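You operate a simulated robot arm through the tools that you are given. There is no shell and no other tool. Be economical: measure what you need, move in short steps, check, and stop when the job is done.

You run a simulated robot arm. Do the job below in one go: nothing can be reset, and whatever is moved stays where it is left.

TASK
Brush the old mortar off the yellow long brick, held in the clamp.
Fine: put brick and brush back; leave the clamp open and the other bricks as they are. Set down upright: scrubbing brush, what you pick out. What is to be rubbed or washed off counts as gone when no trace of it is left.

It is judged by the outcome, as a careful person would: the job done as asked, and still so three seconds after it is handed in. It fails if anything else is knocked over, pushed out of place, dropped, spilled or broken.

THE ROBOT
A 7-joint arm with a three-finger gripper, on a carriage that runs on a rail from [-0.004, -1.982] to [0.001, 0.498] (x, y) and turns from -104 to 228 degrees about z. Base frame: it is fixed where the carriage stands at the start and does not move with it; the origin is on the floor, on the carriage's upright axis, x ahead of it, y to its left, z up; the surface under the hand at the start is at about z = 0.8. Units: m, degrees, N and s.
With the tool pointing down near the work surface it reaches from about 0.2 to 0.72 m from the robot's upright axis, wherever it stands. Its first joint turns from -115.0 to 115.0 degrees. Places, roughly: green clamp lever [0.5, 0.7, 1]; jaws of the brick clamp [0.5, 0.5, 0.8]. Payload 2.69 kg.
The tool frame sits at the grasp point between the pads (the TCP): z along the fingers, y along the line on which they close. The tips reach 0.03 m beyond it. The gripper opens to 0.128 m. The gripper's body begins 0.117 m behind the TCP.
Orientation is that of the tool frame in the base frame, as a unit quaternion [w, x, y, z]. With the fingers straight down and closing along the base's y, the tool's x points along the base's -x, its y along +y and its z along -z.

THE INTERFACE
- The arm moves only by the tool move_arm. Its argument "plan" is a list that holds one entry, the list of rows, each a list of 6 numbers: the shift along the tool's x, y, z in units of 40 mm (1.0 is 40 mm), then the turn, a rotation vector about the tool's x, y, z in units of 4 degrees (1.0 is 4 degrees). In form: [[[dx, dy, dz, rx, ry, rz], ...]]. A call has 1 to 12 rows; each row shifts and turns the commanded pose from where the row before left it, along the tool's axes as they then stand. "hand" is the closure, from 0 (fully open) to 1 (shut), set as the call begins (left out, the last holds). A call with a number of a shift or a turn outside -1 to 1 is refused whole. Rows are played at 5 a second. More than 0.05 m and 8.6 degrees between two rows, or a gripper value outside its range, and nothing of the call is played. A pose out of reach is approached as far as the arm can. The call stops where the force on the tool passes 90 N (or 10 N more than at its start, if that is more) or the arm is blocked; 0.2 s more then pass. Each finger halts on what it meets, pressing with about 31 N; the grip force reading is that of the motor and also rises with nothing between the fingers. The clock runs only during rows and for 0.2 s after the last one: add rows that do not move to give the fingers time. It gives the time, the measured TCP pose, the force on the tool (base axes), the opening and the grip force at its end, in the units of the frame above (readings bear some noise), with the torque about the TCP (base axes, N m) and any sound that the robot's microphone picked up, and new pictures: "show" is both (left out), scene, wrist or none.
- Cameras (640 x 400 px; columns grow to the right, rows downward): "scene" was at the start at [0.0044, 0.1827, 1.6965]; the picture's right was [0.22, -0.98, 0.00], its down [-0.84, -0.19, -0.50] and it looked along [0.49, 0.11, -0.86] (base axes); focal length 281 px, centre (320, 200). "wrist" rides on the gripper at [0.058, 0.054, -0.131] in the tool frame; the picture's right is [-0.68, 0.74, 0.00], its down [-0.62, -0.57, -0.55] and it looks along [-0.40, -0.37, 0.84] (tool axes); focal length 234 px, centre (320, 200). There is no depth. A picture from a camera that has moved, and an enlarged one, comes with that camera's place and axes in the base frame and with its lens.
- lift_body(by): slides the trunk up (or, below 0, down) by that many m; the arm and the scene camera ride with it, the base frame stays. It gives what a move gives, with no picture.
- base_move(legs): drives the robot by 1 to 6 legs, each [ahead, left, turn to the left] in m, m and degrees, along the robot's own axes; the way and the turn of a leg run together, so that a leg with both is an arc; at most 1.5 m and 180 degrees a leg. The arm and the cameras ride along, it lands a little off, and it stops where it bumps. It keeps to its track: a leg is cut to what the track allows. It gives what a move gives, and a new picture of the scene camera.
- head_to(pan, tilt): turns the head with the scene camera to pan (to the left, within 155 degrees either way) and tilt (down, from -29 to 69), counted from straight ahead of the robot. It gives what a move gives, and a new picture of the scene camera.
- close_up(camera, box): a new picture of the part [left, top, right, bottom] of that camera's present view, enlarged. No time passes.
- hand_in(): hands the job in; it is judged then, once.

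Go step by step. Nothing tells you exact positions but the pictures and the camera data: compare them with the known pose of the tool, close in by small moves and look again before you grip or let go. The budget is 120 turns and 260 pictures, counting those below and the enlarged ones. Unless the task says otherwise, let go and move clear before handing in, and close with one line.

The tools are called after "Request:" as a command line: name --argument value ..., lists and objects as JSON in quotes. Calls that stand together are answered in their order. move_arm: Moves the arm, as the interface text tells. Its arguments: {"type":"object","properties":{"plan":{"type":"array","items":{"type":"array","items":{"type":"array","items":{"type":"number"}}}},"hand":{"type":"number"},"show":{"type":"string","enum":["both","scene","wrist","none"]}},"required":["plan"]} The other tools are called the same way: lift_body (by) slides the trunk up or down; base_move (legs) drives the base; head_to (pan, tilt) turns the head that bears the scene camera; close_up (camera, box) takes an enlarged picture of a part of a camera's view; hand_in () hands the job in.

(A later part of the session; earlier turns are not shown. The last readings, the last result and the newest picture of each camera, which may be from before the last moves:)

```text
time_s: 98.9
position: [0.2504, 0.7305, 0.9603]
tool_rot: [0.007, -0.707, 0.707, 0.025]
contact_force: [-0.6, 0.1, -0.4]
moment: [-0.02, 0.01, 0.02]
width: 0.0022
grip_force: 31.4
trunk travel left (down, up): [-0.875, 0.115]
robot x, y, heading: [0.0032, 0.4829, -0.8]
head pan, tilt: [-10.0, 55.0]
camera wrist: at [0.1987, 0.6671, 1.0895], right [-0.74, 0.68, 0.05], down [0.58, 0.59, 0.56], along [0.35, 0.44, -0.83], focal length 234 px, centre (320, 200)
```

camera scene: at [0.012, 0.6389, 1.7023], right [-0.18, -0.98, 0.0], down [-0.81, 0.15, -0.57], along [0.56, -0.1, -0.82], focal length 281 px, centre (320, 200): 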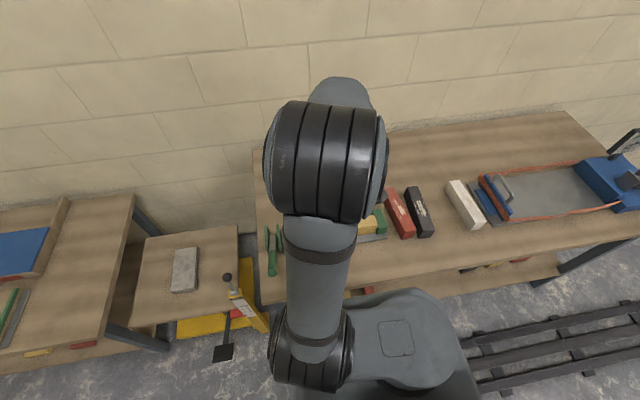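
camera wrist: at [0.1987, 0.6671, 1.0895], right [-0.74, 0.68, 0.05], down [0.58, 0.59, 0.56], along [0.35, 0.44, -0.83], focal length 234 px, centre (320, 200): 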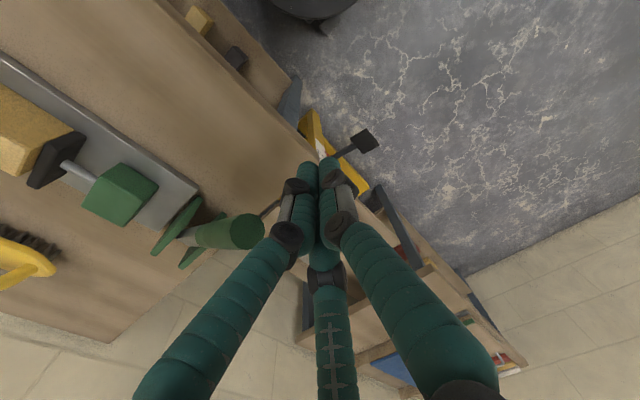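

Request:
move_arm --plan '[[[0.25, -0.4, 0, 0, 0, 0], [0, -0.5, 0, 0, 0, 0], [0, -0.5, 0, 0, 0, 0], [0, -0.5, -0.1, 0, 0, 0], [0, -0.5, -0.1, 0, 0, 0], [0, 0, 0, 0, 0, 0]]]' --show "wrist"

```text
time_s: 99.9
position: [0.2978, 0.7182, 0.9626]
tool_rot: [0.006, 0.715, -0.698, -0.041]
contact_force: [-33.2, -10.4, 16.2]
moment: [0.48, -1.52, -0.23]
width: 0.0023
grip_force: 31.5
trunk travel left (down, up): [-0.875, 0.115]
robot x, y, heading: [0.0036, 0.4825, -0.2]
head pan, tilt: [-10.0, 55.0]
stopped in row 5: the force on the tool passed its limit at 97 N (the readings are from after the stop); the commanded pose is now the measured one
camera wrist: at [0.2539, 0.653, 1.0933], right [-0.75, 0.66, 0.08], down [0.59, 0.6, 0.54], along [0.3, 0.45, -0.84], focal length 234 px, centre (320, 200)
```

wrist: 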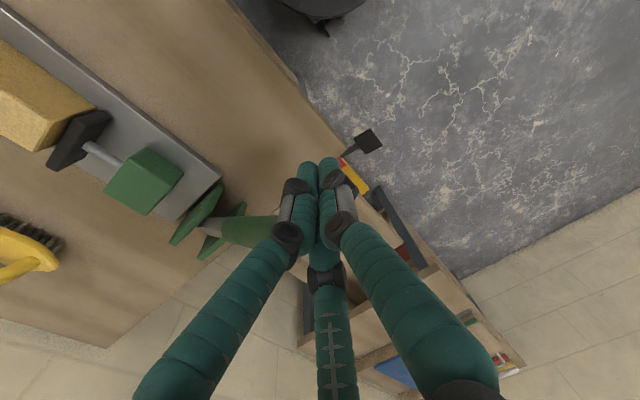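

Pushing at the tip jams (bad leverage). I'll back off, raise, and shift the base right so the arm has more room, then grip the handle again and drag it up.

Request:
move_arm --plan '[[[0, 0.7, 0, 0, 0, 0], [0, 0, -0.8, 0, 0, 0], [0, 0, -0.8, 0, 0, 0], [0, 0, -0.8, 0, 0, 0], [0, 0, -0.8, 0, 0, 0], [0, -0.8, 0, 0, 0, 0], [0, -0.8, 0, 0, 0, 0], [0, -0.8, 0, 0, 0, 0], [0, 0, 0, 0, 0, 0]]]' --show "wrist"

Request:
close_up --camera "scene" --box '[200, 190, 420, 310]'

```text
time_s: 101.9
position: [0.3817, 0.7177, 1.0858]
tool_rot: [0.003, 0.713, -0.7, -0.035]
contact_force: [-0.4, 0.0, -0.7]
moment: [0.0, -0.03, 0.01]
width: 0.0018
grip_force: 30.6
trunk travel left (down, up): [-0.875, 0.115]
robot x, y, heading: [0.0005, 0.4837, -0.2]
head pan, tilt: [-10.0, 55.0]
camera wrist: at [0.3357, 0.6528, 1.2172], right [-0.75, 0.66, 0.07], down [0.58, 0.6, 0.55], along [0.32, 0.45, -0.83], focal length 234 px, centre (320, 200)
```

wrist: 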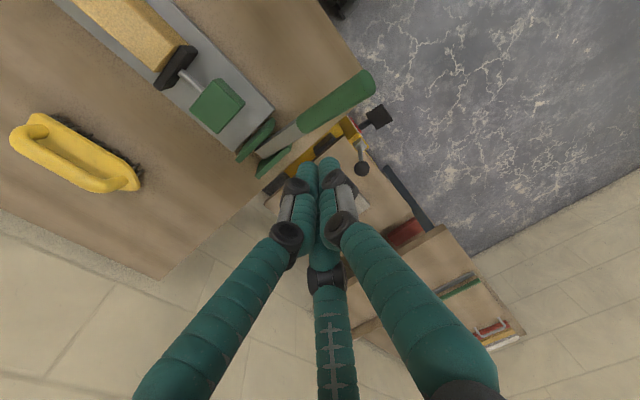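

```text
2.91 times, centred on (310, 250) of scene
camera zoom: at [0.0103, 0.6387, 1.7024], right [-0.18, -0.98, 0.0], down [-0.81, 0.15, -0.57], along [0.57, -0.1, -0.82], focal length 818 px, centre (349, 54)
```

zoom: 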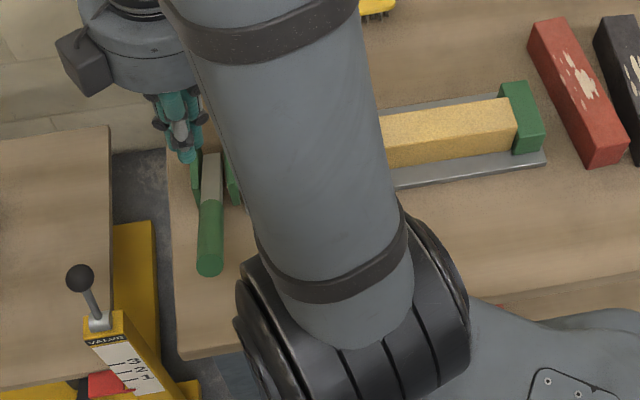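

Request:
base_move --legs '[[0, -0.25, 0]]'

Request:
move_arm --plan '[[[0, 0, -0.5, 0, 0, 1], [0, 0, 0, 0, 0, 1], [0, 0, 0, 0, 0, 1], [0, 0, 0, 0, 0, 1], [0, 0, 0, 0, 0, 1], [0, 0, 0, 0, 0, 1], [0, 0, 0, 0, 0, 1], [0, 0, 0, 0, 0, 1], [0, 0, 0, 0, 0, 1], [0, 0, 0, 0, 0, 1], [0, 0, 0, 0, 0, 1], [0, 0, 0, 0, 0, 1]]]' --hand 0.375 --show "none"

Request:
move_arm --plan '[[[0, 0, 0, 0, 0, 1], [0, 0, 0, 0, 0, 1], [0, 0, 0, 0, 0, 1], [0, 0, 0, 0, 0, 1], [0, 0, 0, 0, 0, 1], [0, 0, 0, 0, 0, 1], [0, 0, 0, 0, 0, 1], [0, 0, 0, 0, 0, 1], [0, 0, 0, 0, 0, 1], [0, 0, 0, 0, 0, 1], [0, 0, 0, 0, 0, 0.8], [0, 0, 0, 0, 0, 0]]]' --show "none"

```text
time_s: 103.7
position: [0.3829, 0.4726, 1.0866]
tool_rot: [0.003, 0.712, -0.701, -0.036]
contact_force: [0.0, -0.5, -0.8]
moment: [0.03, -0.01, -0.02]
width: 0.0021
grip_force: 30.7
trunk travel left (down, up): [-0.875, 0.115]
robot x, y, heading: [0.0002, 0.2375, -0.3]
head pan, tilt: [-10.0, 55.0]
camera scene: at [0.0115, 0.3929, 1.7024], right [-0.18, -0.98, 0.0], down [-0.81, 0.15, -0.57], along [0.56, -0.1, -0.82], focal length 281 px, centre (320, 200)
```

scene: 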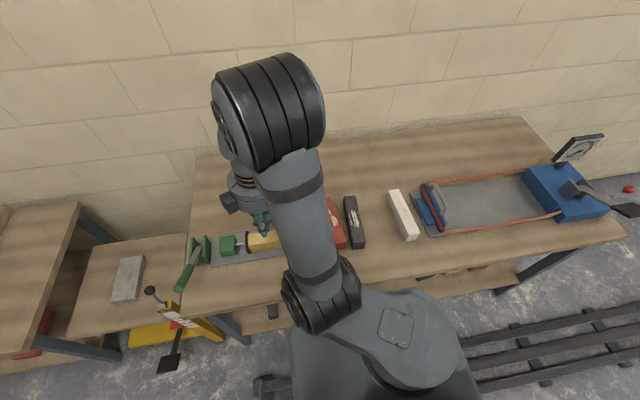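

```text
time_s: 106.3
position: [0.3837, 0.4715, 1.1065]
tool_rot: [-0.017, -0.365, 0.93, 0.032]
contact_force: [-0.1, 0.0, -0.1]
moment: [-0.02, -0.02, 0.01]
width: 0.0799
grip_force: 0.1
trunk travel left (down, up): [-0.875, 0.115]
robot x, y, heading: [-0.0021, 0.2407, -0.4]
head pan, tilt: [-10.0, 55.0]
```

```text
time_s: 108.9
position: [0.3558, 0.3612, 1.0815]
tool_rot: [-0.026, -0.068, 0.997, 0.027]
contact_force: [-0.2, -0.7, -0.5]
moment: [-0.02, 0.02, -0.01]
width: 0.0802
grip_force: 0.0
out of reach, approached as far as the arm can: row 4, 5, 6, 7, 8, 9, 11
trunk travel left (down, up): [-0.875, 0.115]
robot x, y, heading: [0.0003, 0.2405, -0.4]
head pan, tilt: [-10.0, 55.0]
```

The arm drifted against a joint limit again. I'll steer back toward the roomy starting posture (higher and further out) and look.

Request:
move_arm --plan '[[[-0.5, 0.5, -0.7, 0, 0, 0], [-0.5, 0.8, -0.5, 0, 0, 0], [-0.5, 0.8, -0.5, 0, 0, 0], [0, 0.8, -0.5, 0, 0, 0], [0, 0, 0, 0, 0, 0]]]' --show "both"

```text
time_s: 110.1
position: [0.3581, 0.3434, 1.1098]
tool_rot: [-0.027, -0.068, 0.997, 0.026]
contact_force: [1.3, 0.1, 0.3]
moment: [-0.01, 0.05, -0.03]
width: 0.0802
grip_force: 0.1
out of reach, approached as far as the arm can: row 1, 2, 3, 4
trunk travel left (down, up): [-0.875, 0.115]
robot x, y, heading: [0.0074, 0.2387, -0.4]
head pan, tilt: [-10.0, 55.0]
camera scene: at [0.0117, 0.3934, 1.7023], right [-0.18, -0.98, 0.0], down [-0.81, 0.15, -0.57], along [0.56, -0.1, -0.82], focal length 281 px, centre (320, 200)
camera wrist: at [0.3001, 0.3819, 1.2457], right [0.57, 0.82, 0.01], down [0.72, -0.5, 0.49], along [0.4, -0.27, -0.87], focal length 234 px, centre (320, 200)
```

scene: 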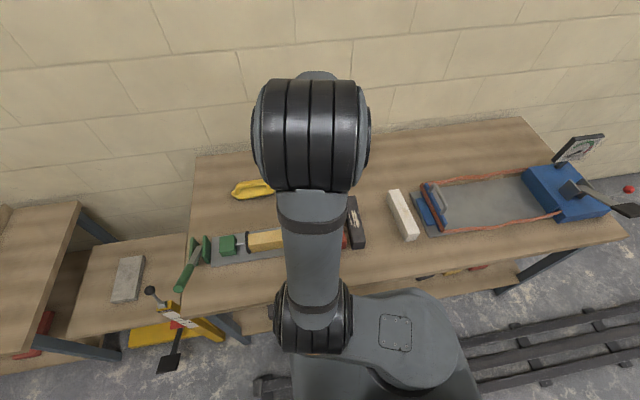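
wrist: 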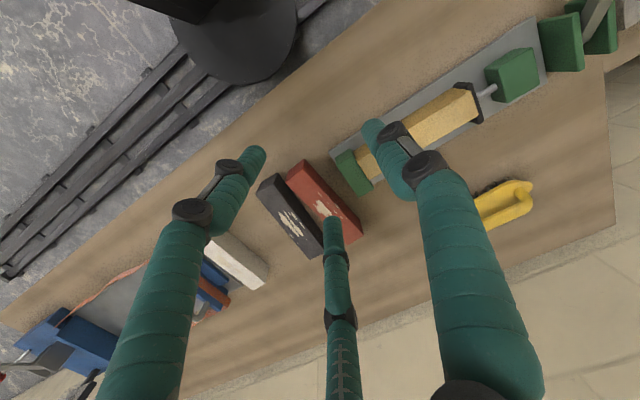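

The limit is reached only when turning clockwise, so I'll turn the hand counter-clockwise to the mirrored orientation (thumb on −y) instead, which grips the lever just as well.

Request:
move_arm --plan '[[[0, 0, -0.5, 0, 0, -1], [0, 0, 0, 0, 0, -1], [0, 0, 0, 0, 0, -1], [0, 0, 0, 0, 0, -1], [0, 0, 0, 0, 0, -1], [0, 0, 0, 0, 0, -1], [0, 0, 0, 0, 0, -1], [0, 0, 0, 0, 0, -1], [0, 0, 0, 0, 0, -1], [0, 0, 0, 0, 0, -1], [0, 0, 0, 0, 0, -1], [0, 0, 0, 0, 0, -1]]]' --show "none"

Request:
move_arm --plan '[[[0, 0, 0, 0, 0, -1], [0, 0, 0, 0, 0, -1], [0, 0, 0, 0, 0, -1], [0, 0, 0, 0, 0, -1], [0, 0, 0, 0, 0, -1], [0, 0, 0, 0, 0, -1], [0, 0, 0, 0, 0, -1], [0, 0, 0, 0, 0, -1], [0, 0, 0, 0, 0, -1], [0, 0, 0, 0, 0, -1], [0, 0, 0, 0, 0, 0], [0, 0, 0, 0, 0, 0]]]' --show "scene"

```text
time_s: 112.7
position: [0.3596, 0.3422, 1.1287]
tool_rot: [-0.013, -0.468, 0.883, 0.033]
contact_force: [-0.2, 0.2, -0.2]
moment: [0.0, -0.01, 0.0]
width: 0.0801
grip_force: 0.1
trunk travel left (down, up): [-0.875, 0.115]
robot x, y, heading: [0.0016, 0.2392, -0.5]
head pan, tilt: [-10.0, 55.0]
```

```text
time_s: 115.3
position: [0.3598, 0.3428, 1.1291]
tool_rot: [0.001, 0.742, -0.67, -0.037]
contact_force: [0.3, 0.3, -0.1]
moment: [0.03, -0.01, 0.02]
width: 0.0798
grip_force: 0.1
trunk travel left (down, up): [-0.875, 0.115]
robot x, y, heading: [0.0008, 0.2375, -0.5]
head pan, tilt: [-10.0, 55.0]
camera scene: at [0.0116, 0.3933, 1.7024], right [-0.18, -0.98, 0.0], down [-0.81, 0.15, -0.57], along [0.56, -0.1, -0.82], focal length 281 px, centre (320, 200)
```

scene: 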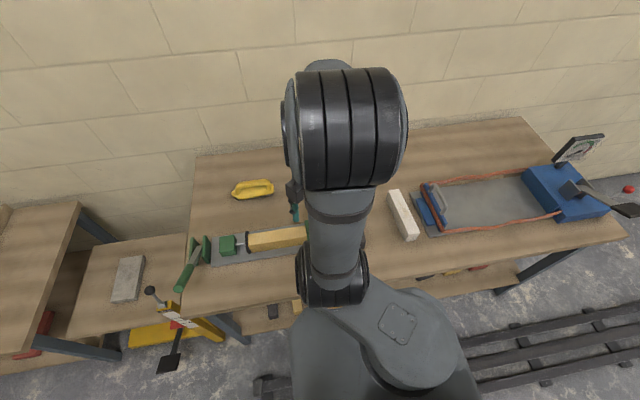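

Request:
move_arm --plan '[[[0, 0, 0, 0.73, 0.77, 0], [0, 0, 0, 0, 0, -1], [0, 0, 0, 0, 0, -1], [0, 0, 0, 0, 0, -1], [0, 0, 0, 0, 0, -1], [0, 0, 0, 0, 0, -1], [0, 0, 0, 0, 0, -1], [0, 0, 0, 0, 0, -1], [0, 0, 0, 0, 0, -1], [0, 0, 0, 0, 0, -1], [0, 0, 0, 0, 0, -1], [0, 0, 0, 0, 0, -1]]]' --show "none"

Request:
move_arm --plan '[[[0, 0, 0, 0, 0, -1], [0, 0, 0, 0, 0, -1], [0, 0, 0, 0, 0, -1], [0, 0, 0, 0, 0, -1], [0, 0, 0, 0, 0, -1], [0, 0, 0, 0, 0, -1], [0, 0, 0, 0, 0, -1], [0, 0, 0, 0, 0, -1], [0, 0, 0, 0, 0, -1], [0, 0, 0, 0, 0, -1], [0, 0, 0, 0, 0, 0]]]' --show "both"

```text
time_s: 117.9
position: [0.3663, 0.359, 1.134]
tool_rot: [0.0, 0.939, -0.343, 0.0]
contact_force: [-0.5, 0.8, -0.2]
moment: [0.01, 0.0, 0.05]
width: 0.0801
grip_force: 0.1
out of reach, approached as far as the arm can: row 1, 2
trunk travel left (down, up): [-0.875, 0.115]
robot x, y, heading: [0.0014, 0.2361, -0.3]
head pan, tilt: [-10.0, 55.0]
```

```text
time_s: 120.3
position: [0.3669, 0.3588, 1.1336]
tool_rot: [0.0, 1.0, -0.001, 0.0]
contact_force: [0.1, 1.0, 0.2]
moment: [-0.03, -0.01, -0.02]
width: 0.08
grip_force: 0.1
trunk travel left (down, up): [-0.875, 0.115]
robot x, y, heading: [0.0091, 0.2381, -0.4]
head pan, tilt: [-10.0, 55.0]
camera scene: at [0.0116, 0.3933, 1.7023], right [-0.18, -0.98, 0.0], down [-0.81, 0.15, -0.57], along [0.56, -0.1, -0.82], focal length 281 px, centre (320, 200)
camera wrist: at [0.424, 0.3057, 1.2639], right [-0.68, -0.74, 0.0], down [-0.62, 0.57, 0.55], along [-0.4, 0.37, -0.84], focal length 234 px, centre (320, 200)
```

scene: 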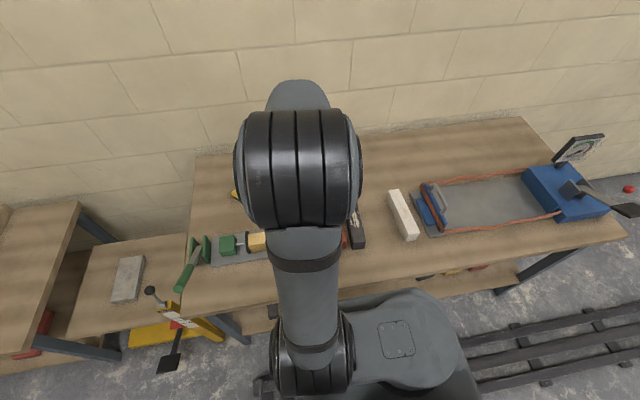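
wrist: 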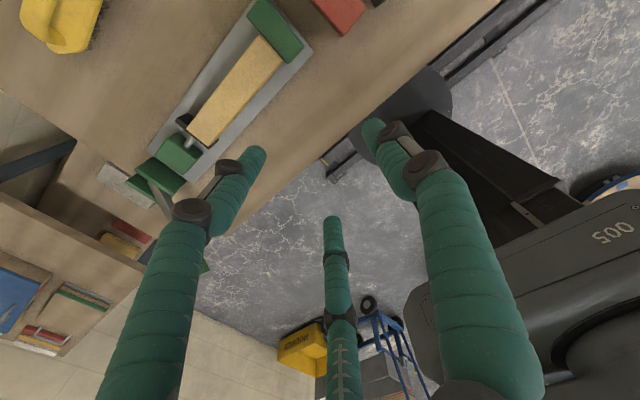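

Orientation mirrored cleanly. Moving above the lever handle.

Request:
move_arm --plan '[[[-0.09, -0.93, 0, 0, 0, 0], [-0.09, -0.93, 0, 0, 0, 0], [-0.09, -0.93, 0, 0, 0, 0], [-0.09, -0.93, 0, 0, 0, 0], [-0.09, -0.93, 0, 0, 0, 0], [-0.09, -0.93, 0, 0, 0, 0], [-0.09, -0.93, 0, 0, 0, 0], [-0.09, -0.93, 0, 0, 0, 0], [-0.09, -0.93, 0, 0, 0, 0], [-0.09, -0.93, 0, 0, 0, 0], [0, 0, 0, 0, 0, 0]]]' --show "both"

Request:
close_up --camera "scene" --box '[140, 190, 300, 310]'

```text
time_s: 122.7
position: [0.3284, 0.7289, 1.1346]
tool_rot: [0.001, 1.0, -0.002, -0.001]
contact_force: [-0.1, -0.8, -0.1]
moment: [0.05, 0.0, 0.01]
width: 0.0799
grip_force: 0.0
trunk travel left (down, up): [-0.875, 0.115]
robot x, y, heading: [0.0005, 0.2368, -0.3]
head pan, tilt: [-10.0, 55.0]
camera scene: at [0.0114, 0.392, 1.7025], right [-0.18, -0.98, 0.0], down [-0.81, 0.15, -0.57], along [0.56, -0.1, -0.82], focal length 281 px, centre (320, 200)
camera wrist: at [0.3871, 0.6752, 1.2649], right [-0.68, -0.73, 0.0], down [-0.61, 0.57, 0.55], along [-0.4, 0.37, -0.84], focal length 234 px, centre (320, 200)
```

scene: 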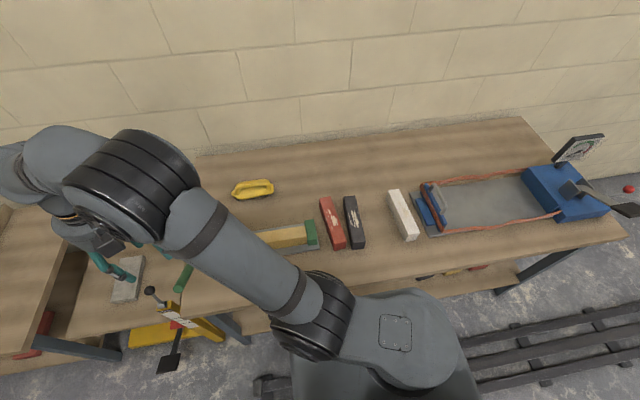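
wrist: 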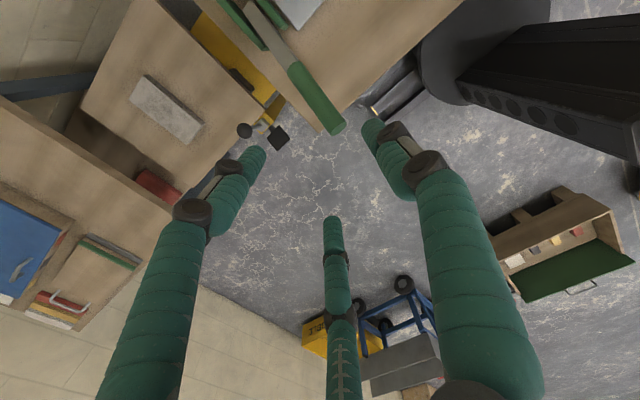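

```text
3.33 times, centred on (220, 250) of scene
camera zoom: at [0.0114, 0.392, 1.7025], right [-0.18, -0.98, 0.0], down [-0.81, 0.15, -0.57], along [0.56, -0.1, -0.82], focal length 937 px, centre (653, 33)
```

zoom: 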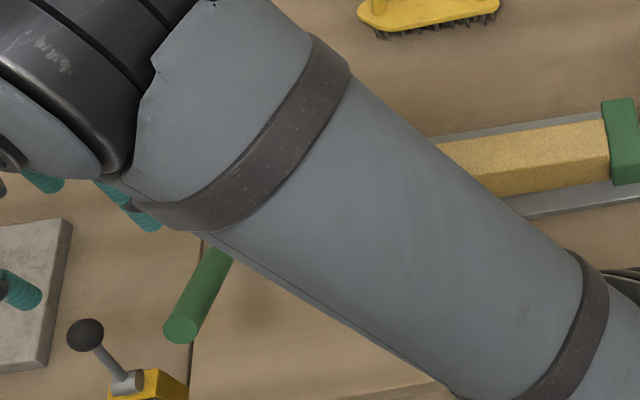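

Request:
move_arm --plan '[[[0.08, 0, 0.8, 0, 0, 0], [0, 0, 0.9, 0, 0, 0], [0, 0, 0.9, 0, 0, 0], [0, 0, 0.9, 0, 0, 0], [0, 0, 0.9, 0, 0, 0], [0, 0, 0.5, 0, 0, 0], [0, 0, 0, 0, 0, 0]]]' --show "wrist"

```text
time_s: 124.3
position: [0.3325, 0.7322, 0.936]
tool_rot: [0.0, 1.0, -0.001, -0.001]
contact_force: [0.1, -0.3, 0.9]
moment: [-0.04, -0.08, 0.02]
width: 0.0801
grip_force: 0.1
trunk travel left (down, up): [-0.875, 0.115]
robot x, y, heading: [-0.0004, 0.2359, -0.3]
head pan, tilt: [-10.0, 55.0]
camera wrist: at [0.3893, 0.6789, 1.0668], right [-0.68, -0.74, 0.0], down [-0.61, 0.57, 0.55], along [-0.4, 0.37, -0.84], focal length 234 px, centre (320, 200)
```

wrist: 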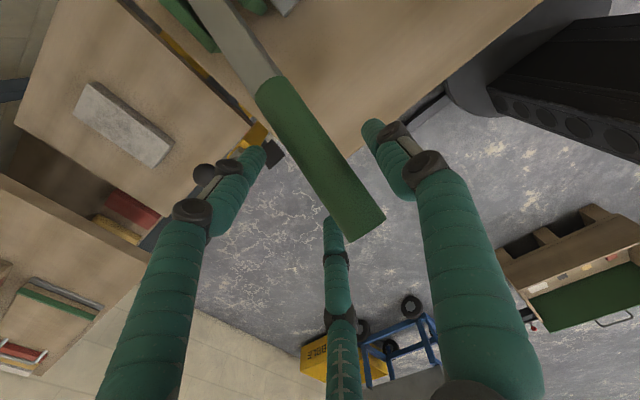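

Fingers straddle the handle. Gripping.

Request:
move_arm --plan '[[[0, 0, 0, 0, 0, 0], [0, 0, 0, 0, 0, 0], [0, 0, 0, 0, 0, 0], [0, 0, 0, 0, 0, 0], [0, 0, 0, 0, 0, 0], [0, 0, 0, 0, 0, 0]]]' --hand 1 --show "none"

```text
time_s: 125.7
position: [0.3363, 0.7252, 0.9362]
tool_rot: [0.001, 1.0, -0.001, -0.002]
contact_force: [7.6, -26.5, -3.6]
moment: [0.71, -0.51, 0.38]
width: 0.037
grip_force: 44.1
trunk travel left (down, up): [-0.875, 0.115]
robot x, y, heading: [-0.0023, 0.2374, -0.4]
head pan, tilt: [-10.0, 55.0]
```

Request:
move_arm --plan '[[[0, 0.18, 0, 0, 0, 0], [0.3, 0, -0.375, 0, 0, 0], [0.335, 0, -0.34, 0, 0, 0], [0.37, 0, -0.3, 0, 0, 0], [0, 0, 0, 0, 0, 0]]]' --show "wrist"

```text
time_s: 126.9
position: [0.375, 0.7262, 0.9747]
tool_rot: [0.0, 1.0, -0.002, 0.0]
contact_force: [8.9, 3.1, -27.8]
moment: [1.56, 1.33, 0.95]
width: 0.0358
grip_force: 45.2
trunk travel left (down, up): [-0.875, 0.115]
robot x, y, heading: [-0.0038, 0.2365, -0.3]
head pan, tilt: [-10.0, 55.0]
camera wrist: at [0.4341, 0.6737, 1.1055], right [-0.68, -0.73, 0.0], down [-0.61, 0.57, 0.55], along [-0.4, 0.37, -0.84], focal length 234 px, centre (320, 200)
```

wrist: 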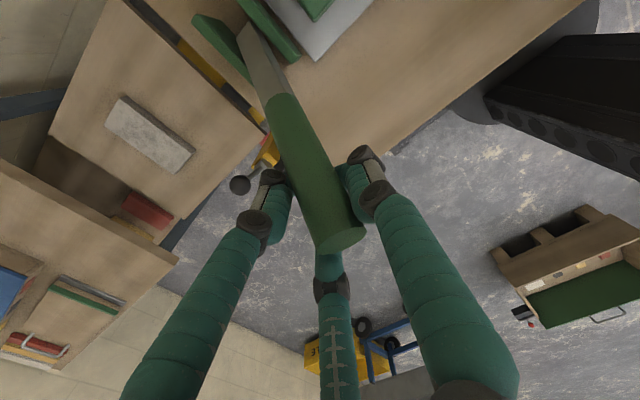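

The lever follows well. Continuing along the arc.

Request:
move_arm --plan '[[[0.4, 0, -0.22, 0, 0, 0], [0.42, 0, -0.18, 0, 0, 0], [0.44, 0, -0.15, 0, 0, 0], [0, 0, 0, 0, 0, 0]]]' --show "none"

Request:
move_arm --plan '[[[0.46, 0, -0.1, 0, 0, 0], [0.47, 0, -0.06, 0, 0, 0], [0, 0, 0, 0, 0, 0]]]' --show "wrist"

Request:
close_up --camera "scene" --box '[140, 190, 360, 310]'

```text
time_s: 127.9
position: [0.424, 0.7285, 1.0022]
tool_rot: [-0.003, 1.0, 0.0, 0.003]
contact_force: [1.1, 18.1, 7.9]
moment: [-0.26, -0.31, 0.27]
width: 0.0282
grip_force: 44.4
trunk travel left (down, up): [-0.875, 0.115]
robot x, y, heading: [0.0019, 0.2368, -0.3]
head pan, tilt: [-10.0, 55.0]
```

```text
time_s: 128.7
position: [0.4585, 0.7272, 1.0067]
tool_rot: [0.0, 1.0, -0.001, -0.001]
contact_force: [-16.5, 14.7, -4.1]
moment: [0.14, 0.33, 0.32]
width: 0.026
grip_force: 42.7
trunk travel left (down, up): [-0.875, 0.115]
robot x, y, heading: [0.0022, 0.2375, -0.4]
head pan, tilt: [-10.0, 55.0]
camera wrist: at [0.5155, 0.6744, 1.1365], right [-0.68, -0.74, 0.0], down [-0.61, 0.57, 0.55], along [-0.41, 0.37, -0.83], focal length 234 px, centre (320, 200)
```

wrist: 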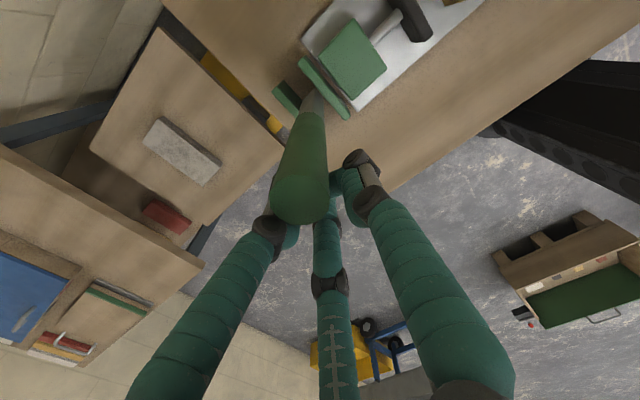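

```text
2.91 times, centred on (250, 250) of scene
camera zoom: at [0.009, 0.3962, 1.702], right [-0.18, -0.98, 0.0], down [-0.81, 0.15, -0.58], along [0.57, -0.1, -0.82], focal length 818 px, centre (524, 54)
```

zoom: 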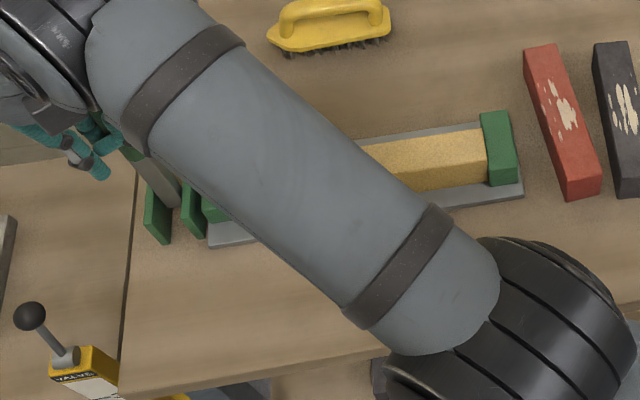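

Request:
move_arm --plan '[[[0.3, -0.05, -0.02, 0, 0, 0], [0.25, 0, 0, 0, 0, 0], [0.2, 0, 0, 0, 0, 0], [0, 0, 0, 0, 0, 0]]]' --show "none"

```text
time_s: 129.7
position: [0.4615, 0.7291, 1.0072]
tool_rot: [0.007, 1.0, 0.009, -0.012]
contact_force: [-80.8, -15.9, -14.5]
moment: [0.73, -0.28, -1.11]
width: 0.0257
grip_force: 42.8
trunk travel left (down, up): [-0.875, 0.115]
robot x, y, heading: [0.0012, 0.241, -0.2]
head pan, tilt: [-10.0, 55.0]
```

Request:
close_up --camera "wrist" --box '[220, 40, 412, 240]'

Request:
close_up --camera "scene" --box '[140, 200, 240, 290]'

```text
2.00 times, centred on (316, 140) of wrist
camera zoom: at [0.5233, 0.6786, 1.1374], right [-0.66, -0.75, 0.03], down [-0.61, 0.56, 0.56], along [-0.43, 0.35, -0.83], focal length 468 px, centre (328, 320)
```

zoom: 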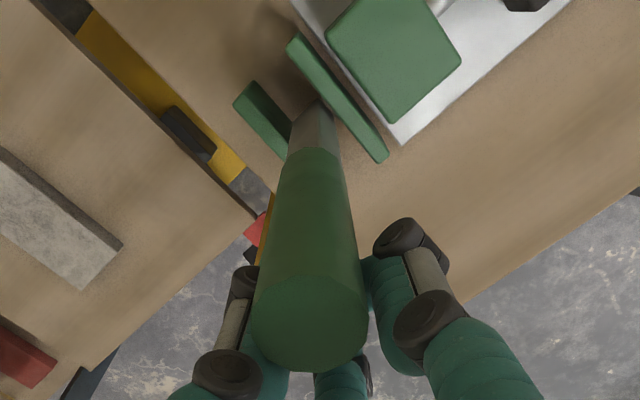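

```text
4.44 times, centred on (190, 245) of scene
camera zoom: at [-0.0053, 0.3911, 1.7025], right [-0.18, -0.98, 0.0], down [-0.8, 0.15, -0.58], along [0.57, -0.1, -0.81], focal length 1249 px, centre (898, 0)
```

zoom: 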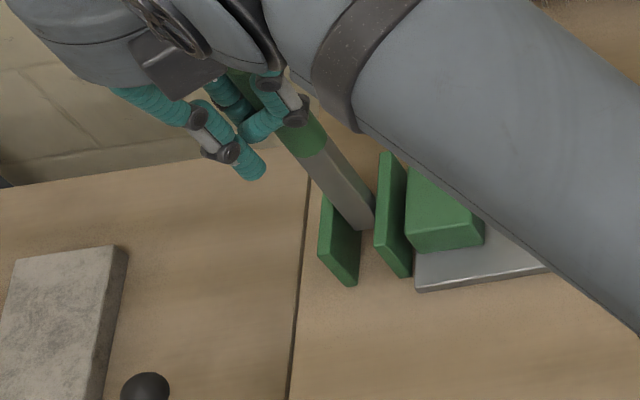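

The lever has come upright against its stop (the hand now presses from its robot side). Backing off and checking.

Request:
move_arm --plan '[[[-0.6, 0, 0, 0, 0, 0], [0, 0, 0, 0, 0, 0]]]' --show "none"

Request:
move_arm --plan '[[[0, 0, 0, 0, 0, 0], [0, 0, 0, 0, 0, 0], [-0.4, 0, 0, 0, 0, 0], [-0.6, 0, 0, 0, 0, 0], [-0.4, 0, -0.8, 0, 0, 0], [0, 0, -0.9, 0, 0, 0], [0, 0, -0.9, 0, 0, 0], [0, 0, 0, 0, 0, 0]]]' --hand 0.375 --show "both"

Request:
close_up --camera "scene" --box '[140, 190, 300, 290]'

```text
time_s: 130.3
position: [0.4614, 0.7284, 1.0092]
tool_rot: [0.0, 1.0, -0.001, -0.001]
contact_force: [-31.3, 2.2, -11.0]
moment: [0.16, 0.02, -0.28]
width: 0.0256
grip_force: 43.6
trunk travel left (down, up): [-0.875, 0.115]
robot x, y, heading: [0.0038, 0.2366, -0.5]
head pan, tilt: [-10.0, 55.0]
```

```text
time_s: 132.1
position: [0.4138, 0.7257, 1.112]
tool_rot: [0.0, 1.0, -0.002, 0.0]
contact_force: [0.0, -0.5, -0.1]
moment: [-0.01, 0.01, 0.05]
width: 0.0797
grip_force: 0.1
trunk travel left (down, up): [-0.875, 0.115]
robot x, y, heading: [-0.0001, 0.2395, -0.4]
head pan, tilt: [-10.0, 55.0]
camera scene: at [0.0121, 0.3935, 1.7023], right [-0.18, -0.98, 0.0], down [-0.81, 0.15, -0.57], along [0.56, -0.1, -0.82], focal length 281 px, centre (320, 200)
camera wrist: at [0.4709, 0.6724, 1.2424], right [-0.68, -0.73, 0.0], down [-0.61, 0.57, 0.55], along [-0.4, 0.37, -0.84], focal length 234 px, centre (320, 200)
```

scene: 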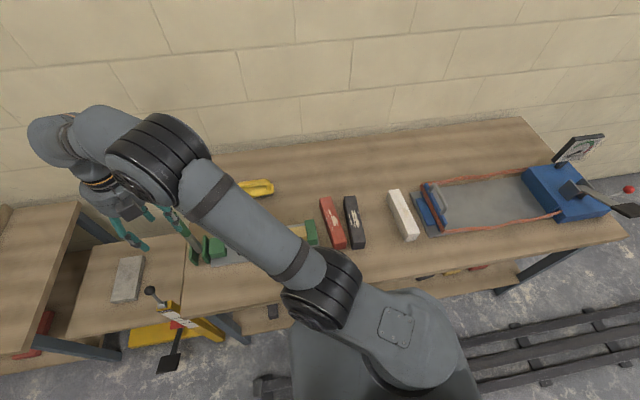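
wrist: 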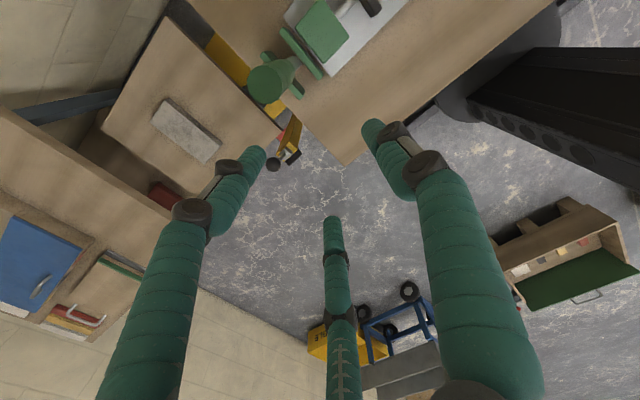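

```text
4.00 times, centred on (220, 240) of scene
camera zoom: at [0.0121, 0.3935, 1.7023], right [-0.18, -0.98, 0.0], down [-0.81, 0.15, -0.57], along [0.56, -0.1, -0.82], focal length 1124 px, centre (720, 40)
```

zoom: 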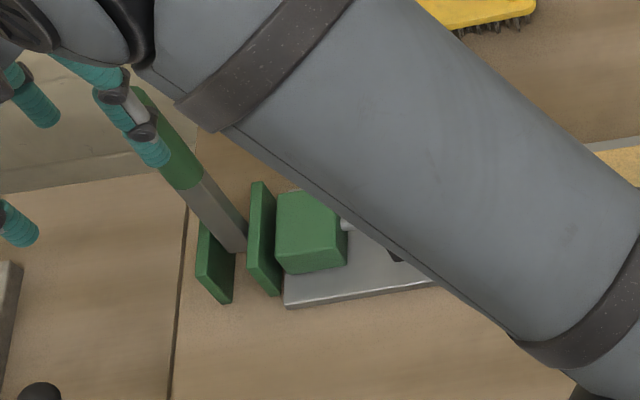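

Lever is upright and the pad has drawn back. Moving away from the lever and back over the clamp, turning the hand for the brick.

Request:
move_arm --plan '[[[0, 0, -0.9, 0, 0, 0], [0.15, 0.95, 0, 0, 0, 0], [0.15, 0.95, 0, 0, 0, 0], [0.15, 0.95, 0, 0, 0, 0], [0.15, 0.95, 0, 0, 0, 0], [0.15, 0.95, 0, 0, 0, 0], [0.2, 0.95, 0, 0, 0, 0], [0.2, 0.95, 0, 0, 0, 0], [0.2, 0.95, 0, 0, 0, 0], [0.2, 0.9, 0, 0, 0, 0], [0.2, 0.8, 0, 0, 0, 0], [0, 0, 0, 0, 0, 0]]]' --hand 0.25 --show "none"

Request:
move_arm --plan '[[[0, 0, 0, 0, 0, 1], [0, 0, 0, 0, 0, 1], [0, 0, 0, 0, 0, 1], [0, 0, 0, 0, 0, 1], [0, 0, 0, 0, 0, 1], [0, 0, 0, 0, 0, 1], [0, 0, 0, 0, 0, 1], [0, 0, 0, 0, 0, 1], [0, 0, 0, 0, 0, 1], [0, 0, 0, 0, 0, 1], [0, 0, 0, 0, 0, 1], [0, 0, 0, 0, 0, 1]]]' --show "none"

Request:
move_arm --plan '[[[0, 0, 0, 0, 0, 1], [0, 0, 0, 0, 0, 1], [0, 0, 0, 0, 0, 1], [0, 0, 0, 0, 0, 1], [0, 0, 0, 0, 0, 1], [0, 0, 0, 0, 0, 1], [0, 0, 0, 0, 0, 1], [0, 0, 0, 0, 0, 1], [0, 0, 0, 0, 0, 1], [0, 0, 0, 0, 0, 1], [0, 0, 0, 0, 0, 0.5], [0, 0, 0, 0, 0, 0]]]' --show "none"

Request:
base_move --legs '[[0, 0.115, 0]]'

Request:
close_up --camera "wrist" --box '[0, 0, 640, 400]'

```text
time_s: 134.7
position: [0.48, 0.3533, 1.1506]
tool_rot: [0.001, 1.0, -0.002, 0.001]
contact_force: [-0.5, 0.6, -0.1]
moment: [-0.01, 0.0, 0.03]
width: 0.0962
grip_force: 0.1
trunk travel left (down, up): [-0.875, 0.115]
robot x, y, heading: [0.0025, 0.2372, -0.2]
head pan, tilt: [-10.0, 55.0]
```

```text
time_s: 137.3
position: [0.4814, 0.3534, 1.1484]
tool_rot: [0.0, 0.913, -0.409, 0.0]
contact_force: [0.1, 0.2, 0.0]
moment: [0.0, 0.05, -0.01]
width: 0.096
grip_force: 0.1
trunk travel left (down, up): [-0.875, 0.115]
robot x, y, heading: [0.0021, 0.238, -0.4]
head pan, tilt: [-10.0, 55.0]
```

```text
time_s: 139.9
position: [0.4819, 0.3535, 1.1467]
tool_rot: [0.0, -0.706, 0.708, 0.0]
contact_force: [-0.7, -0.1, -0.7]
moment: [-0.01, 0.03, 0.0]
width: 0.096
grip_force: 0.1
trunk travel left (down, up): [-0.875, 0.115]
robot x, y, heading: [0.0008, 0.2406, -0.3]
head pan, tilt: [-10.0, 55.0]
```

```text
time_s: 141.1
position: [0.4823, 0.4693, 1.1471]
tool_rot: [0.0, -0.707, 0.708, 0.0]
contact_force: [0.3, 0.1, 0.3]
moment: [-0.01, -0.02, 0.02]
width: 0.096
grip_force: 0.1
trunk travel left (down, up): [-0.875, 0.115]
robot x, y, heading: [0.0031, 0.3502, -0.4]
head pan, tilt: [-10.0, 55.0]
camera scene: at [0.0115, 0.5078, 1.7024], right [-0.18, -0.98, 0.0], down [-0.81, 0.15, -0.57], along [0.56, -0.1, -0.82], focal length 281 px, centre (320, 200)
```

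scene: 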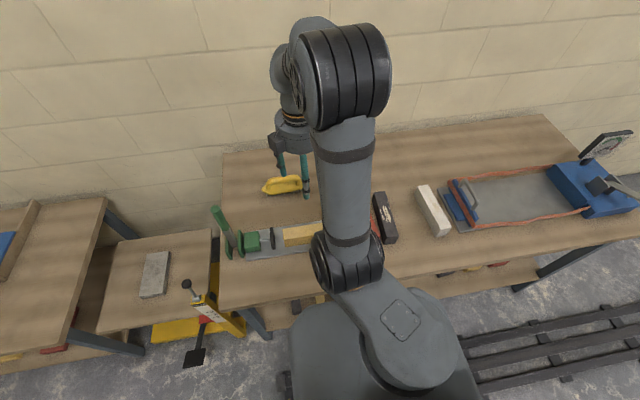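

```text
1.00 times, centred on (320, 200) of wrist (not enlarged: the box is as wide or as high as the picture)
camera zoom: at [0.4272, 0.4105, 1.2778], right [-0.74, 0.68, 0.0], down [0.57, 0.61, 0.55], along [0.37, 0.4, -0.84], focal length 234 px, centre (320, 200)
```

zoom: 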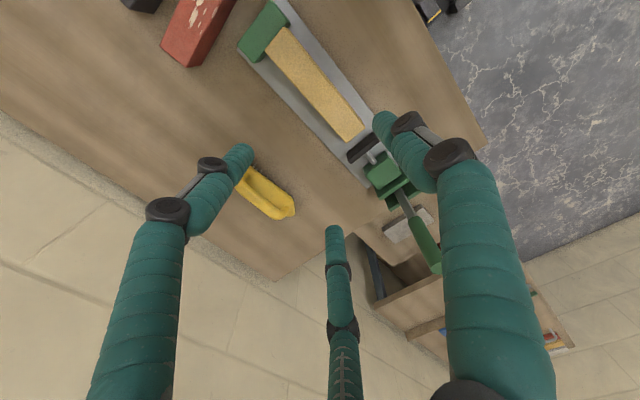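

Everything in place. Descending over the brick (now shifted against the fixed jaw) and checking alignment.

Request:
move_arm --plan '[[[0.45, -0.15, 0.5, 0, 0, 0], [0, 0, 0.9, 0, 0, 0], [0, 0, 0.9, 0, 0, 0], [0, 0, 0.9, 0, 0, 0], [0, 0, 0.9, 0, 0, 0], [0, 0, 0.9, 0, 0, 0], [0, 0, 0.5, 0, 0, 0], [0, 0, 0, 0, 0, 0]]]' --show "wrist"

Request:
close_up --camera "scene" --box '[215, 165, 375, 265]'

Request:
close_up --camera "wrist" --box '[170, 40, 426, 200]'

```text
time_s: 142.9
position: [0.4934, 0.4436, 0.9286]
tool_rot: [0.003, -0.7, 0.714, -0.002]
contact_force: [-0.2, -0.7, 0.1]
moment: [0.0, -0.02, -0.03]
width: 0.0962
grip_force: 0.0
trunk travel left (down, up): [-0.875, 0.115]
robot x, y, heading: [0.007, 0.3535, -0.3]
head pan, tilt: [-10.0, 55.0]
camera wrist: at [0.4364, 0.3857, 1.0582], right [-0.72, 0.69, -0.01], down [0.57, 0.61, 0.55], along [0.39, 0.4, -0.83], focal length 234 px, centre (320, 200)
```

wrist: 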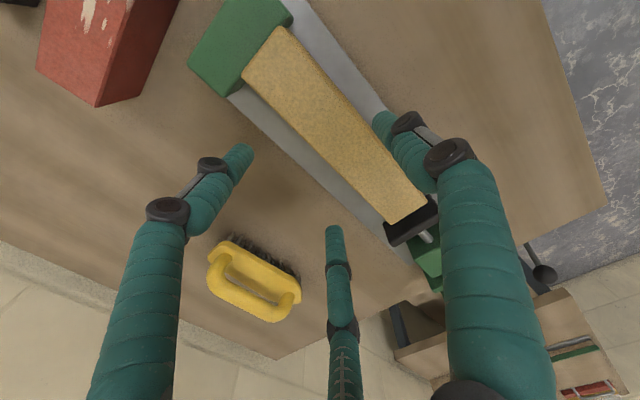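

```text
4.00 times, centred on (295, 215) of scene
camera zoom: at [0.0108, 0.5073, 1.7005], right [-0.18, -0.98, 0.0], down [-0.81, 0.15, -0.57], along [0.56, -0.1, -0.82], focal length 1124 px, centre (420, 140)
```

zoom: 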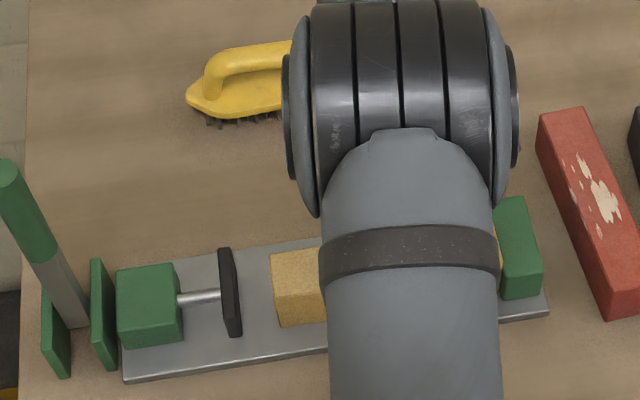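

```text
2.50 times, centred on (298, 120) of wrist
camera zoom: at [0.4364, 0.3857, 1.0582], right [-0.72, 0.69, -0.01], down [0.57, 0.61, 0.55], along [0.39, 0.4, -0.83], focal length 585 px, centre (375, 400)
```

zoom: 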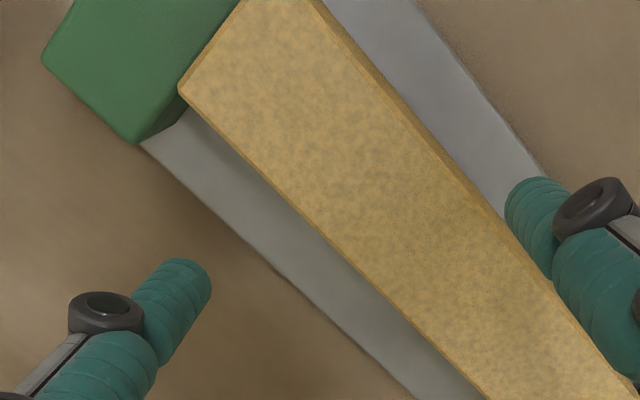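

Request:
move_arm --plan '[[[0, 0, 0, 0, 0, 0], [0, 0, 0, 0, 0, 0], [0, 0, 0, 0, 0, 0]]]' --show "wrist"

```text
time_s: 143.7
position: [0.4906, 0.4426, 0.9288]
tool_rot: [0.0, -0.7, 0.715, 0.0]
contact_force: [0.0, 0.3, 0.5]
moment: [0.0, -0.02, -0.02]
width: 0.096
grip_force: 0.1
trunk travel left (down, up): [-0.875, 0.115]
robot x, y, heading: [-0.0008, 0.3522, -0.4]
head pan, tilt: [-10.0, 55.0]
camera wrist: at [0.4353, 0.3854, 1.0584], right [-0.72, 0.69, 0.0], down [0.58, 0.6, 0.55], along [0.38, 0.4, -0.84], focal length 234 px, centre (320, 200)
```

wrist: 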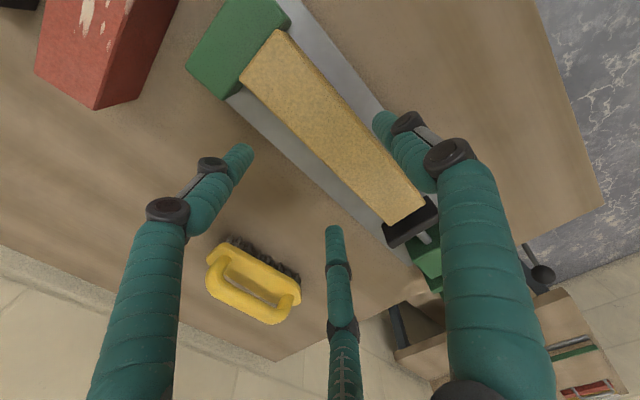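

Request:
move_arm --plan '[[[-0.21, 0.14, 0, 0, 0, -0.3], [0, 0, 0.3, 0, 0, 0], [0, 0, 0, 0, 0, 0]]]' --show "none"

Request:
close_up --camera "wrist" --box '[170, 40, 426, 200]'

```text
time_s: 144.5
position: [0.4877, 0.4444, 0.9166]
tool_rot: [0.001, -0.702, 0.712, 0.004]
contact_force: [-0.1, 0.5, 0.3]
moment: [0.01, -0.01, -0.03]
width: 0.0959
grip_force: 0.1
trunk travel left (down, up): [-0.875, 0.115]
robot x, y, heading: [-0.0002, 0.3511, -0.3]
head pan, tilt: [-10.0, 55.0]
```

```text
2.50 times, centred on (298, 120) of wrist
camera zoom: at [0.4327, 0.3871, 1.0465], right [-0.73, 0.69, 0.01], down [0.58, 0.6, 0.55], along [0.37, 0.4, -0.83], focal length 585 px, centre (375, 400)
```

zoom: 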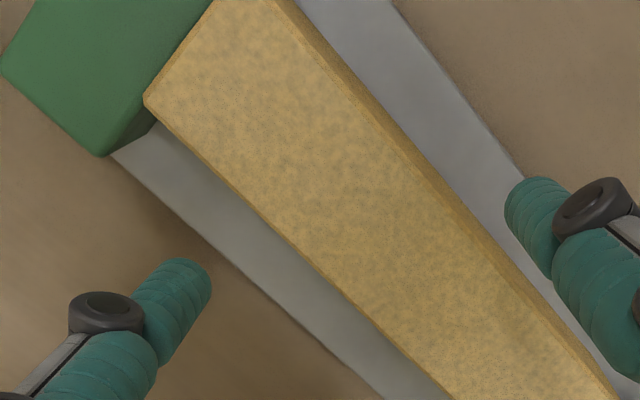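

The pose isn't being reached exactly: the elbow is in a poor posture. Before handling the brick I'll raise, swing the hand to the right side (as in the earlier, well-behaved path), and come back.

Request:
move_arm --plan '[[[0, 0, -1, 0, 0, 0], [0, 0, -1, 0, 0, 0], [0, 0, -1, 0, 0, 0], [0, 0, -1, 0, 0, 0], [0, 0, -0.5, 0, 0, 0], [1, 0, 0, 0, 0, 0], [1, 0, 0, 0, 0, 0], [1, 0, 0, 0, 0, 0], [1, 0, 0, 0, 0, 0], [1, 0, 0, 0, 0, 0], [1, 0, 0, 0, 0, 0], [0, 0, 0, 0, 0, 0]]]' --show "none"

Request:
move_arm --plan '[[[1, 0, 0, 0, 0, 0], [1, 0, 0, 0, 0, 0], [0, 0, 0, 0, 0, 1], [0, 0, 0, 0, 0, 1], [0, 0, 0, 0, 0, 1], [0, 0, 0, 0, 0, 1], [0, 0, 0, 0, 0, 1], [0, 0, 0, 0, 0, 1], [0, 0, 0, 0, 0, 1], [0, 0, 0, 0, 0, 1], [0, 0, 0, 0, 0, 1], [0, 0, 0, 0, 0, 1]]]' --show "none"

Request:
move_arm --plan '[[[0, 0, 0, 0, 0, 1], [0, 0, 0, 0, 0, 1], [0, 0, 0, 0, 0, 1], [0, 0, 0, 0, 0, 1], [0, 0, 0, 0, 0, 1], [0, 0, 0, 0, 0, 1], [0, 0, 0, 0, 0, 1], [0, 0, 0, 0, 0, 1], [0, 0, 0, 0, 0, 1], [0, 0, 0, 0, 0, 1], [0, 0, 0, 0, 0, 1], [0, 0, 0, 0, 0, 0]]]' --show "scene"

```text
time_s: 147.1
position: [0.4877, 0.2197, 1.0959]
tool_rot: [0.0, 0.714, -0.7, 0.001]
contact_force: [0.5, -0.2, -0.7]
moment: [-0.09, -0.01, -0.01]
width: 0.0959
grip_force: 0.0
trunk travel left (down, up): [-0.875, 0.115]
robot x, y, heading: [0.001, 0.3529, -0.2]
head pan, tilt: [-10.0, 55.0]
```

```text
time_s: 149.7
position: [0.4891, 0.1391, 1.0948]
tool_rot: [0.0, -0.43, 0.903, 0.0]
contact_force: [0.5, -0.2, -0.2]
moment: [-0.02, 0.02, 0.0]
width: 0.0957
grip_force: 0.0
trunk travel left (down, up): [-0.875, 0.115]
robot x, y, heading: [0.0039, 0.3537, -0.4]
head pan, tilt: [-10.0, 55.0]
```

```text
time_s: 152.3
position: [0.4881, 0.1386, 1.0945]
tool_rot: [0.0, -0.061, 0.998, 0.0]
contact_force: [0.1, 0.0, 1.4]
moment: [-0.02, -0.01, -0.03]
width: 0.0961
grip_force: 0.1
trunk travel left (down, up): [-0.875, 0.115]
robot x, y, heading: [-0.0006, 0.351, -0.3]
head pan, tilt: [-10.0, 55.0]
camera scene: at [0.0115, 0.5078, 1.7023], right [-0.18, -0.98, 0.0], down [-0.81, 0.15, -0.57], along [0.56, -0.1, -0.82], focal length 281 px, centre (320, 200)
```

scene: 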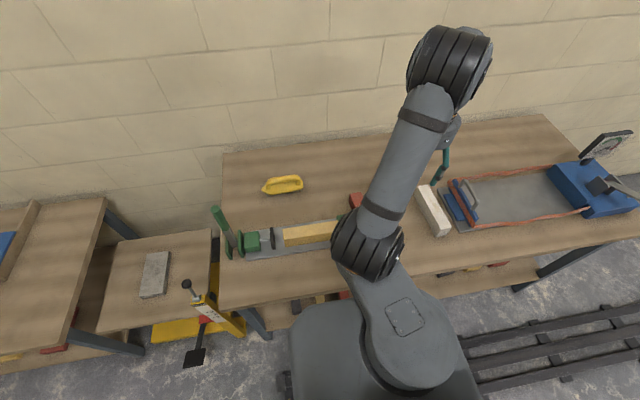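

Request:
move_arm --plan '[[[0, -1, 0, 0, 0, 0.9], [0, -1, 0, 0, 0, 0.9], [0, -1, 0, 0, 0, 0], [0.3, -1, 0.5, 0, 0, 0], [0.3, -1, 0.5, 0, 0, 0], [0.3, 0, 0, 0, 0, 0], [0, 0, 0, 0, 0, 0]]]' --show "scene"

```text
time_s: 153.9
position: [0.4605, -0.0613, 1.0543]
tool_rot: [0.0, 0.001, 1.0, 0.0]
contact_force: [0.9, -0.7, 0.0]
moment: [0.05, 0.02, 0.01]
width: 0.096
grip_force: 0.1
trunk travel left (down, up): [-0.875, 0.115]
robot x, y, heading: [0.0006, 0.3548, -0.3]
head pan, tilt: [-10.0, 55.0]
camera scene: at [0.012, 0.5067, 1.7024], right [-0.18, -0.98, 0.0], down [-0.81, 0.15, -0.57], along [0.56, -0.1, -0.82], focal length 281 px, centre (320, 200)
```

scene: 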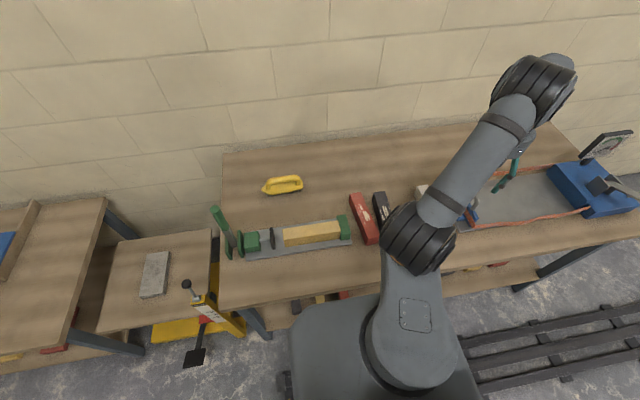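

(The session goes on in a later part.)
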